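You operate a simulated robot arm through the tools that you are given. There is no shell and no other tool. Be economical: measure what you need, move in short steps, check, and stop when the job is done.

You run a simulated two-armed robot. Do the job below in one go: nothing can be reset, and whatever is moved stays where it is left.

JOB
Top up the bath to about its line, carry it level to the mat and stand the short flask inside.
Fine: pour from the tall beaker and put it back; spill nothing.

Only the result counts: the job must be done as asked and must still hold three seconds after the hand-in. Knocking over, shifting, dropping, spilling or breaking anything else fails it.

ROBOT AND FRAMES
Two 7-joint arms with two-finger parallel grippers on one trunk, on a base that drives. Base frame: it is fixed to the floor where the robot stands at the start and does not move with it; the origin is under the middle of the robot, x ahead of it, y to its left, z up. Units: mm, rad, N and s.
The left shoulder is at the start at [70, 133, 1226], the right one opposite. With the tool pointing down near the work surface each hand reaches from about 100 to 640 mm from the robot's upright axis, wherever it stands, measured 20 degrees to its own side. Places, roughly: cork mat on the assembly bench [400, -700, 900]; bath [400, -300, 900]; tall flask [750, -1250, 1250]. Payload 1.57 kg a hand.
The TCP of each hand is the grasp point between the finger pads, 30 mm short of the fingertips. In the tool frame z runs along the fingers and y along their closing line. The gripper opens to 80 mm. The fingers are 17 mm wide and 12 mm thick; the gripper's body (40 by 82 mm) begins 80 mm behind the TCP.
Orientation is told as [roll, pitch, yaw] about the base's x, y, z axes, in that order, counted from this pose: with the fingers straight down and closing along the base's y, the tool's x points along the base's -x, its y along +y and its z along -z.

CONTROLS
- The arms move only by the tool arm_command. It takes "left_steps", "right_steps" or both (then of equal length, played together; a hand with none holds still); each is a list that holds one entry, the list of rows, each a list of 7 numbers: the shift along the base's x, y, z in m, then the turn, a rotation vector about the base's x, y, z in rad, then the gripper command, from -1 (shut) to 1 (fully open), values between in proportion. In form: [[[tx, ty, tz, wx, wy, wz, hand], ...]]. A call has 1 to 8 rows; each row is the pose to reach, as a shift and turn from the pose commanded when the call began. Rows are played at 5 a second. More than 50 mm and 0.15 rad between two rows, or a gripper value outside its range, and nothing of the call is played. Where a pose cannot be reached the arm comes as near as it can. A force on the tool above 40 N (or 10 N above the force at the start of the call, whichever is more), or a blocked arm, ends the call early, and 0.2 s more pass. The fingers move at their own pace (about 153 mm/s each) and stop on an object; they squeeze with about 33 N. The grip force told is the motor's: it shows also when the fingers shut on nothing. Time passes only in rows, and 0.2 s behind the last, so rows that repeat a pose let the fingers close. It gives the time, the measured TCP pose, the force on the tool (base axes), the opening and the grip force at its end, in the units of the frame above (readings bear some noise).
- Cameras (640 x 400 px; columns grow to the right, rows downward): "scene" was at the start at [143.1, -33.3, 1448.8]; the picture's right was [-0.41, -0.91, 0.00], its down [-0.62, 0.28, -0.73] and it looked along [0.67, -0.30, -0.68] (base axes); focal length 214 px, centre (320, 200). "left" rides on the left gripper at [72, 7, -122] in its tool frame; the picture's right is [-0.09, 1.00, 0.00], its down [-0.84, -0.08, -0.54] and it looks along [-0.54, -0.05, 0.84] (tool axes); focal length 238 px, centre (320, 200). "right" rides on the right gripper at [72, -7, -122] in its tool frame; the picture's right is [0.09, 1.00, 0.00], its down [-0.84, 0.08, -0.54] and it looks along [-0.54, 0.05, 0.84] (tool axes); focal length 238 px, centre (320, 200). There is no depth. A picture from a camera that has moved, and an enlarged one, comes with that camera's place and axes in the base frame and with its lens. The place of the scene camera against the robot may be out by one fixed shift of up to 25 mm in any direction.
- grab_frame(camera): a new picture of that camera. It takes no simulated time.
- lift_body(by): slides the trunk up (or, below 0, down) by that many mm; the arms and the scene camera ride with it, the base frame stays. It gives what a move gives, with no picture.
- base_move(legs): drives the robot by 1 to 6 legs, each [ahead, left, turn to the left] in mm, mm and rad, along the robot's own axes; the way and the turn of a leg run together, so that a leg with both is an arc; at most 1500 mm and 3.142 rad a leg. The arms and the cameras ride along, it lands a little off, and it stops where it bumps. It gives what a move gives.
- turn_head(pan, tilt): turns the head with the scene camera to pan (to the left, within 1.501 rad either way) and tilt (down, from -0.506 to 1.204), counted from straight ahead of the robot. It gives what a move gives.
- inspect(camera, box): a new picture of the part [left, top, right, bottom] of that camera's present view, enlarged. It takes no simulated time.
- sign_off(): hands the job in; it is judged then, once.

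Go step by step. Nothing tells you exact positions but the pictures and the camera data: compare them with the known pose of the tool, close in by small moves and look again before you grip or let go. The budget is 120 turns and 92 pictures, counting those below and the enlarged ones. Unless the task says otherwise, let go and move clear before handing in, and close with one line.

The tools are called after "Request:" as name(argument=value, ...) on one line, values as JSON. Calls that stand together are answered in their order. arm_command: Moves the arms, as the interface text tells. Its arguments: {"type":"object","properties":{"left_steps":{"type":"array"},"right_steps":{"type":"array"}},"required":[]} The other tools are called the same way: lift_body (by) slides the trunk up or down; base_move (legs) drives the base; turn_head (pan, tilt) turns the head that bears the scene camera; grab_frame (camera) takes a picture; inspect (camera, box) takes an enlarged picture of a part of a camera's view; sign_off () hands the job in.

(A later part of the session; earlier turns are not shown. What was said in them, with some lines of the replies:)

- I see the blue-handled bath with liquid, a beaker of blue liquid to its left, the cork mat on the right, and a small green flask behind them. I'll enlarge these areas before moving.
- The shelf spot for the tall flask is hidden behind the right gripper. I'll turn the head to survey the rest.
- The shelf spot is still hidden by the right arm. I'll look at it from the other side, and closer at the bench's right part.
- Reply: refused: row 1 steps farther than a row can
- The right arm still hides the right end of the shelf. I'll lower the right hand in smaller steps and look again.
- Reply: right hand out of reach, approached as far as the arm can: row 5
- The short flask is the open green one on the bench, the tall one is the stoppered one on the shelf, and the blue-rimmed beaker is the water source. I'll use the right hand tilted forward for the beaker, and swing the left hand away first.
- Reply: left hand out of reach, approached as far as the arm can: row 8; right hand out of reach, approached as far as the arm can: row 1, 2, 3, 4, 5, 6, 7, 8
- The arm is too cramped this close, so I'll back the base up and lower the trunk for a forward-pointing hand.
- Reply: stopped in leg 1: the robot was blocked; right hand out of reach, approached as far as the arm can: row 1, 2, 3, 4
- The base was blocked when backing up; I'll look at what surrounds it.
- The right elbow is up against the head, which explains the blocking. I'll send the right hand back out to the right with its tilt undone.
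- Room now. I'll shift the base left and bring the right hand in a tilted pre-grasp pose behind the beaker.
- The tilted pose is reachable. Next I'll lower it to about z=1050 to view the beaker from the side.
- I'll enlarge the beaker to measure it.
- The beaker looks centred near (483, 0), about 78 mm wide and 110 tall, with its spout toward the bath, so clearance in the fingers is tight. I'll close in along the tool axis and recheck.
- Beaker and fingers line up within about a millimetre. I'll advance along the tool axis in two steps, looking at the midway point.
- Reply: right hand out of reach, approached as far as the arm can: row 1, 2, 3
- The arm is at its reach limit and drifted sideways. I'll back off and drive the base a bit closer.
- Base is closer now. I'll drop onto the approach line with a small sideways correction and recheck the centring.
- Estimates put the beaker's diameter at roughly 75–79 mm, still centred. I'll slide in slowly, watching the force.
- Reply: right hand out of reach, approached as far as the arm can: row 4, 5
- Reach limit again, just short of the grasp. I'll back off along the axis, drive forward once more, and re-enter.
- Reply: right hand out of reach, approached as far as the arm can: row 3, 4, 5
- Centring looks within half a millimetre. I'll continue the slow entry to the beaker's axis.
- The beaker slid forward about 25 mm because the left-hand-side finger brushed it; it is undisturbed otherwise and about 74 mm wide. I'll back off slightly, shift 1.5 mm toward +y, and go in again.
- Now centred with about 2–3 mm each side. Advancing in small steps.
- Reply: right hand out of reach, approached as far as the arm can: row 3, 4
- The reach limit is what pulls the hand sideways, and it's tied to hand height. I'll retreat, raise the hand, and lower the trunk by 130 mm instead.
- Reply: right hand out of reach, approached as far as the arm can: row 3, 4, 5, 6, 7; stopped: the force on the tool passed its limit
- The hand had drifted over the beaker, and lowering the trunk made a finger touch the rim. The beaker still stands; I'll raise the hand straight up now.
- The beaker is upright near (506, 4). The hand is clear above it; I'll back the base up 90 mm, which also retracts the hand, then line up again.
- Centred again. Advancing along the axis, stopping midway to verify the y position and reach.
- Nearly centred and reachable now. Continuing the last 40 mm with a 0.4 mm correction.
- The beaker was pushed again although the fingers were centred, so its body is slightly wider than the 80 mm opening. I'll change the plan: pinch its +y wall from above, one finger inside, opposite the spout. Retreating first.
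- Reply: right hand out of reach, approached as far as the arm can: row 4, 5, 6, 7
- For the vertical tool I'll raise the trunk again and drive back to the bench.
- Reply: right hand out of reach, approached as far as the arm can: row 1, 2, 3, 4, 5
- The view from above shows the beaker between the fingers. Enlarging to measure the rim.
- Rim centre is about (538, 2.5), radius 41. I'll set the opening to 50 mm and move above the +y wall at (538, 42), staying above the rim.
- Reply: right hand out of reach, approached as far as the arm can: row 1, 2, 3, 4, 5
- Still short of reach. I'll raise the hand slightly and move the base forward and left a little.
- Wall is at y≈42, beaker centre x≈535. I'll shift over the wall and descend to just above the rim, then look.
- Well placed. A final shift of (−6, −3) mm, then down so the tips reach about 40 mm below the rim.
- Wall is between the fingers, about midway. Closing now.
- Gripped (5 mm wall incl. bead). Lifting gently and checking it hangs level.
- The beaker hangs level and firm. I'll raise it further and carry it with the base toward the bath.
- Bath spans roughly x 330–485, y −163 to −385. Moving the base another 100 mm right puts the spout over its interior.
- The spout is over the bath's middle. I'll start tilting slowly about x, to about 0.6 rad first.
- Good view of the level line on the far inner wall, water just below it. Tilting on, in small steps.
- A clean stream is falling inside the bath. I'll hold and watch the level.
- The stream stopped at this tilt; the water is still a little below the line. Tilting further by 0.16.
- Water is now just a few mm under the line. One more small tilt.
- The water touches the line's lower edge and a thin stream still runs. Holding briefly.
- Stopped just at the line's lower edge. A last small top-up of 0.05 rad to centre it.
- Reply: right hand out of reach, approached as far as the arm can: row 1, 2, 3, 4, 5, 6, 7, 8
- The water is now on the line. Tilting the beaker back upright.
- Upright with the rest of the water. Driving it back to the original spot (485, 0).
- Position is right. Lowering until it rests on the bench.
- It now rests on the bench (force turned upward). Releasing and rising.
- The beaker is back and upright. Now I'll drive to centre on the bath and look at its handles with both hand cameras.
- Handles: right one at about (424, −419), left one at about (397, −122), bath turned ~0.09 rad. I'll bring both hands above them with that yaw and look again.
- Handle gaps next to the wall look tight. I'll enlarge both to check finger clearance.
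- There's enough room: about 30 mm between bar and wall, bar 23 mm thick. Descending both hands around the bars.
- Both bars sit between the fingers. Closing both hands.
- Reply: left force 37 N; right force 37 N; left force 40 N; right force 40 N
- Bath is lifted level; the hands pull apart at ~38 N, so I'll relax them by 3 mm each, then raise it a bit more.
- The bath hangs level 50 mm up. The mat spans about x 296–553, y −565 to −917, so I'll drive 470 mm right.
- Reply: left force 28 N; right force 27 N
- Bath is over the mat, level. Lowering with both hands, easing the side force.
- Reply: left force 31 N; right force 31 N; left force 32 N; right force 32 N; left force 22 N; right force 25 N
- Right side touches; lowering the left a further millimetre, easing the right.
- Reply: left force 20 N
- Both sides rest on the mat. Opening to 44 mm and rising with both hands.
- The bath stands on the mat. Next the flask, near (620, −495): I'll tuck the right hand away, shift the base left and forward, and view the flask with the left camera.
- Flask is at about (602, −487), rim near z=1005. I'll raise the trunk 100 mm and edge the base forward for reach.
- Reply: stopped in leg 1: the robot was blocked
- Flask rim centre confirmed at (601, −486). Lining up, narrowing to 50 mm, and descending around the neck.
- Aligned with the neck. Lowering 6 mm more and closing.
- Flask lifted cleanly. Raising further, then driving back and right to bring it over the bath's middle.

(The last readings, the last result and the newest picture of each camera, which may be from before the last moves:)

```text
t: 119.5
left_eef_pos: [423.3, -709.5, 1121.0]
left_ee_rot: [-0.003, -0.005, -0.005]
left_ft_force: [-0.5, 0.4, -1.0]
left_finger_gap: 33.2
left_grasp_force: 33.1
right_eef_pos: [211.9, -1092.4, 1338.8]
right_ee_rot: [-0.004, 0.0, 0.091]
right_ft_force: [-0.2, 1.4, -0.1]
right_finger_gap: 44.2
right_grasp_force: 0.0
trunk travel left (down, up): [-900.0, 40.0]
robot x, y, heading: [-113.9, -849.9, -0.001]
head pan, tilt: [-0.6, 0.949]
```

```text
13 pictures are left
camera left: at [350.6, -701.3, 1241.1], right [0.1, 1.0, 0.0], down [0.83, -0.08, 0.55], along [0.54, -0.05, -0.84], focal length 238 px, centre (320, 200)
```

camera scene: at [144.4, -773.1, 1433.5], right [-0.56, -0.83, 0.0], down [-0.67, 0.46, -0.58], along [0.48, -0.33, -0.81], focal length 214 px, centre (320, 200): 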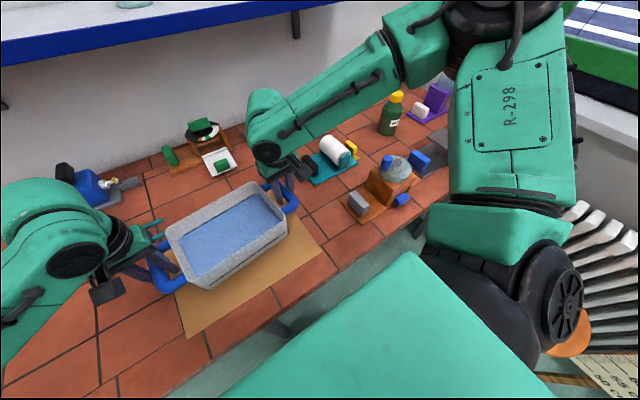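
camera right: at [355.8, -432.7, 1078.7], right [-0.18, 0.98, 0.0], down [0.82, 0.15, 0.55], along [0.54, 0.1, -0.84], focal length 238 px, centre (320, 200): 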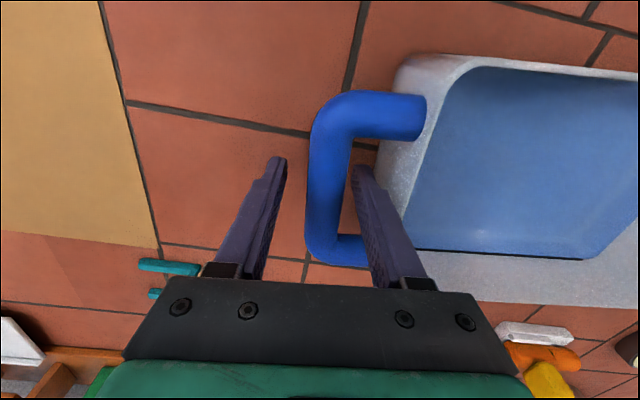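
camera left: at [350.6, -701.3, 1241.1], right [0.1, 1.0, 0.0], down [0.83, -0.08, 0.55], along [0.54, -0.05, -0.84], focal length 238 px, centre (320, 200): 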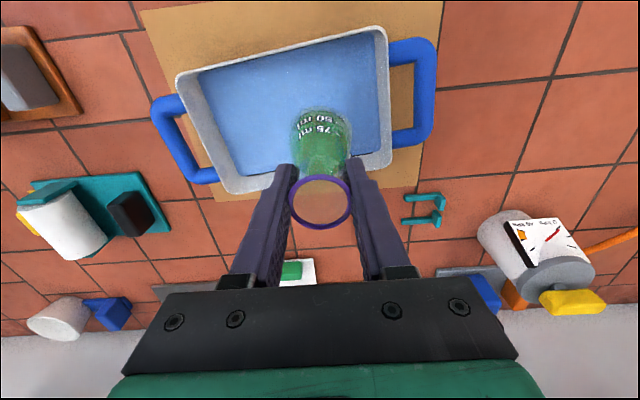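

Flask is over the bath with room all around. Lowering it, slowing near the floor.

Request:
arm_command(left_steps=[[[0, 0, -0.03, 0, 0, 0, -1], [0, 0, -0.055, 0, 0, 0, -1], [0, 0, -0.075, 0, 0, 0, -1], [0, 0, -0.09, 0, 0, 0, -1], [0, 0, -0.1, 0, 0, 0, -1], [0, 0, -0.108, 0, 0, 0, -1], [0, 0, -0.108, 0, 0, 0, -1]]])

Request:
arm_command(left_steps=[[[0, 0, -0.003, 0, 0, 0, -1], [0, 0, -0.006, 0, 0, 0, -1], [0, 0, -0.006, 0, 0, 0, -1]]])

Request:
grab_frame(camera="left")

```text
t: 121.1
left_eef_pos: [421.4, -711.9, 1012.8]
left_ee_rot: [0.0, -0.005, -0.006]
left_ft_force: [0.0, -0.2, -1.1]
left_finger_gap: 33.1
left_grasp_force: 32.7
right_eef_pos: [212.1, -1096.9, 1336.9]
right_ee_rot: [-0.001, -0.002, 0.09]
right_ft_force: [-0.7, 0.1, 0.2]
right_finger_gap: 43.9
right_grasp_force: 0.1
trunk travel left (down, up): [-900.0, 40.0]
robot x, y, heading: [-113.8, -848.5, -0.005]
head pan, tilt: [-0.6, 0.949]
```

```text
t: 121.9
left_eef_pos: [420.8, -712.4, 1006.1]
left_ee_rot: [0.001, -0.008, -0.003]
left_ft_force: [-0.8, 0.0, -0.9]
left_finger_gap: 33.1
left_grasp_force: 33.1
right_eef_pos: [212.7, -1096.4, 1337.4]
right_ee_rot: [0.0, -0.003, 0.09]
right_ft_force: [-0.6, 0.7, -0.5]
right_finger_gap: 44.3
right_grasp_force: 0.0
trunk travel left (down, up): [-900.0, 40.0]
robot x, y, heading: [-110.9, -846.4, 0.002]
head pan, tilt: [-0.6, 0.949]
```

```text
12 pictures are left
camera left: at [349.9, -705.1, 1127.5], right [0.1, 1.0, 0.0], down [0.83, -0.08, 0.55], along [0.54, -0.05, -0.84], focal length 238 px, centre (320, 200)
```

left: 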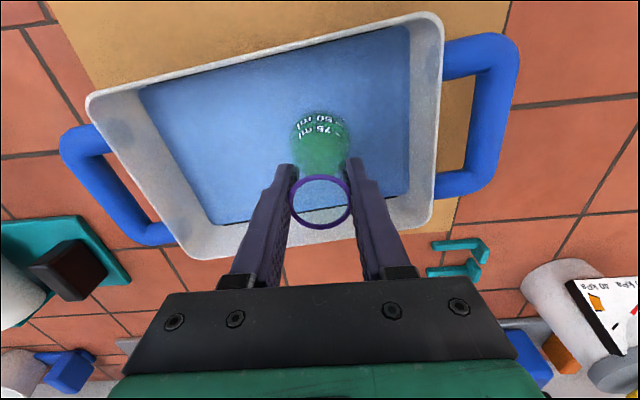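

Still not on the floor by the force reading; continuing down in 1.5 mm steps.

Request:
arm_command(left_steps=[[[0, 0, -0.0015, 0, 0, 0, -1], [0, 0, -0.003, 0, 0, 0, -1], [0, 0, -0.0045, 0, 0, 0, -1], [0, 0, -0.0045, 0, 0, 0, -1]]])

```text
t: 122.9
left_eef_pos: [421.8, -713.1, 1001.9]
left_ee_rot: [0.003, -0.006, -0.006]
left_ft_force: [0.7, 1.1, -2.7]
left_finger_gap: 33.0
left_grasp_force: 33.7
right_eef_pos: [211.8, -1096.7, 1337.5]
right_ee_rot: [0.001, -0.001, 0.091]
right_ft_force: [0.9, 0.3, 0.3]
right_finger_gap: 44.0
right_grasp_force: 0.0
trunk travel left (down, up): [-900.0, 40.0]
robot x, y, heading: [-114.7, -846.2, -0.002]
head pan, tilt: [-0.6, 0.949]
```

Request:
arm_command(left_steps=[[[0, 0, -0.0015, 0, 0, 0, -1], [0, 0, -0.003, 0, 0, 0, -1], [0, 0, -0.003, 0, 0, 0, -1]]])

```text
t: 123.7
left_eef_pos: [421.3, -711.5, 998.4]
left_ee_rot: [0.002, -0.004, -0.005]
left_ft_force: [0.2, 0.2, -1.5]
left_finger_gap: 33.1
left_grasp_force: 32.7
right_eef_pos: [212.5, -1097.3, 1337.9]
right_ee_rot: [0.0, -0.002, 0.09]
right_ft_force: [-0.7, 0.0, -0.1]
right_finger_gap: 44.1
right_grasp_force: 0.0
trunk travel left (down, up): [-900.0, 40.0]
robot x, y, heading: [-109.1, -844.9, 0.001]
head pan, tilt: [-0.6, 0.949]
```

Request:
arm_command(left_steps=[[[0, 0, -0.001, 0, 0, 0, -1], [0, 0, -0.002, 0, 0, 0, -1], [0, 0, -0.003, 0, 0, 0, -1], [0, 0, -0.003, 0, 0, 0, -1]]])

```text
t: 124.7
left_eef_pos: [421.5, -711.8, 996.9]
left_ee_rot: [0.001, -0.005, -0.004]
left_ft_force: [0.3, 0.3, -0.9]
left_finger_gap: 32.7
left_grasp_force: 32.9
right_eef_pos: [212.1, -1095.9, 1338.5]
right_ee_rot: [0.0, -0.002, 0.09]
right_ft_force: [0.3, -0.6, -0.1]
right_finger_gap: 43.9
right_grasp_force: 0.1
trunk travel left (down, up): [-900.0, 40.0]
robot x, y, heading: [-111.7, -847.3, 0.002]
head pan, tilt: [-0.6, 0.949]
```

Request:
arm_command(left_steps=[[[0, 0, -0.001, 0, 0, 0, -1], [0, 0, -0.002, 0, 0, 0, -1], [0, 0, -0.002, 0, 0, 0, -1]]])

```text
t: 125.5
left_eef_pos: [422.6, -712.3, 994.7]
left_ee_rot: [0.005, -0.009, -0.003]
left_ft_force: [2.2, 0.8, 7.0]
left_finger_gap: 32.9
left_grasp_force: 32.8
right_eef_pos: [210.2, -1095.9, 1337.6]
right_ee_rot: [0.0, -0.002, 0.094]
right_ft_force: [-0.6, -0.8, -0.3]
right_finger_gap: 43.9
right_grasp_force: 0.1
trunk travel left (down, up): [-900.0, 40.0]
robot x, y, heading: [-107.7, -850.6, -0.0]
head pan, tilt: [-0.6, 0.949]
```

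The flask now stands on the bath's floor (force turned up). Releasing and rising straight up.

Request:
arm_command(left_steps=[[[0, 0, 0.001, 0, 0, 0, -0.4], [0, 0, 0.001, 0, 0, 0, 0.2], [0, 0, 0.001, 0, 0, 0, 0.3], [0, 0, 0.03, 0, 0, 0, 0.3], [0, 0, 0.06, 0, 0, 0, 0.3], [0, 0, 0.1, 0, 0, 0, 0.3], [0, 0, 0.14, 0, 0, 0, 0.3], [0, 0, 0.17, 0, 0, 0, 0.3]]])

Request:
grab_frame(camera="left")

Request:
grab_frame(camera="scene")

```text
t: 127.3
left_eef_pos: [419.6, -712.4, 1165.0]
left_ee_rot: [0.004, -0.006, -0.003]
left_ft_force: [0.6, 0.6, 0.5]
left_finger_gap: 52.0
left_grasp_force: 0.1
right_eef_pos: [211.7, -1096.9, 1338.8]
right_ee_rot: [-0.001, -0.003, 0.09]
right_ft_force: [0.8, 0.6, -0.1]
right_finger_gap: 43.9
right_grasp_force: 0.1
trunk travel left (down, up): [-900.0, 40.0]
robot x, y, heading: [-113.4, -848.7, -0.007]
head pan, tilt: [-0.6, 0.949]
```

```text
11 pictures are left
camera left: at [349.0, -706.1, 1286.2], right [0.1, 1.0, 0.0], down [0.83, -0.08, 0.55], along [0.54, -0.05, -0.84], focal length 238 px, centre (320, 200)
```

left: 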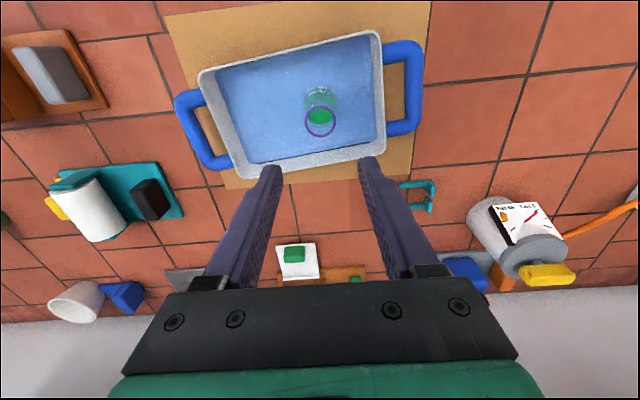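

```text
10 pictures are left
camera scene: at [15.1, -887.8, 1533.5], right [-0.57, -0.82, 0.0], down [-0.67, 0.46, -0.58], along [0.48, -0.33, -0.81], focal length 214 px, centre (320, 200)
```

scene: 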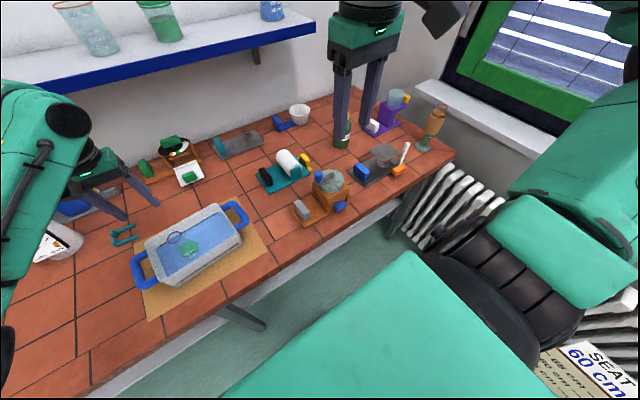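

The flask stands in the bath. A last check of the level and of the beaker.

Request:
inspect(camera="scene", box=[120, 190, 270, 320])

Request:
turn_head(pan=0.6, tilt=0.7)

Request:
grab_frame(camera="scene")

```text
3.08 times, centred on (195, 255) of scene
camera zoom: at [15.1, -887.8, 1533.5], right [-0.57, -0.82, 0.0], down [-0.67, 0.46, -0.58], along [0.48, -0.33, -0.81], focal length 660 px, centre (705, 31)
```

zoom: 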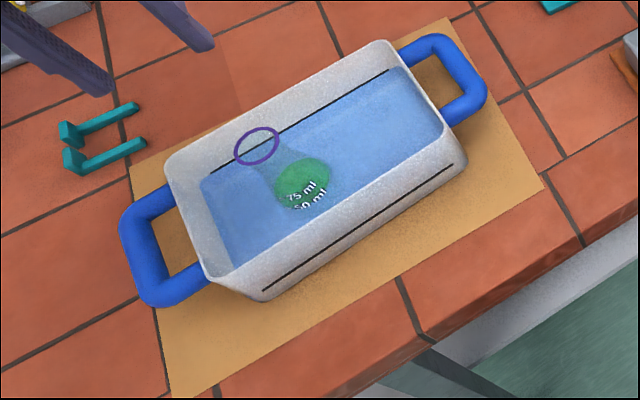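

```text
t: 128.7
left_eef_pos: [422.3, -710.5, 1164.9]
left_ee_rot: [0.001, -0.006, -0.004]
left_ft_force: [0.0, -0.1, 0.5]
left_finger_gap: 52.0
left_grasp_force: 0.0
right_eef_pos: [212.3, -1096.7, 1337.2]
right_ee_rot: [0.001, -0.003, 0.091]
right_ft_force: [0.9, -0.1, -0.8]
right_finger_gap: 44.1
right_grasp_force: 0.0
trunk travel left (down, up): [-900.0, 40.0]
robot x, y, heading: [-108.9, -848.0, 0.0]
head pan, tilt: [0.6, 0.7]
```

```text
8 pictures are left
camera scene: at [25.9, -798.0, 1553.3], right [0.56, -0.83, 0.0], down [-0.53, -0.36, -0.76], along [0.63, 0.43, -0.64], focal length 214 px, centre (320, 200)
```

scene: 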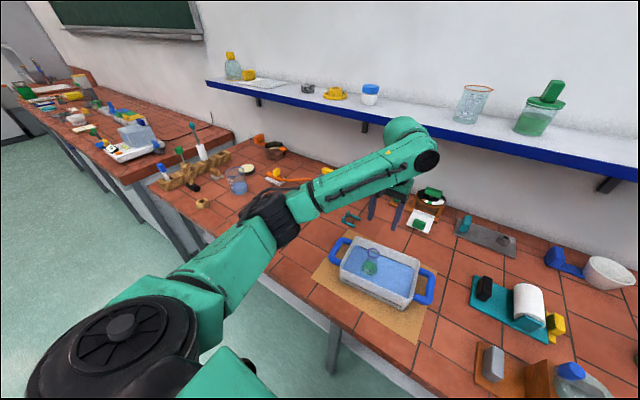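

The bath on the mat is filled to its line with the short flask standing in it. The beaker is back in its place and both hands are clear, so I'm handing in.

Request:
sign_off()

```text
The job is handed in.
```

The bath is topped up to about its line and stands on the mat with the short flask inside. The tall beaker is back at about its original spot; I saw no spills. While I was trying to grip the beaker, a finger pushed it about 50 mm along the bench and later touched its rim, but it stayed upright.
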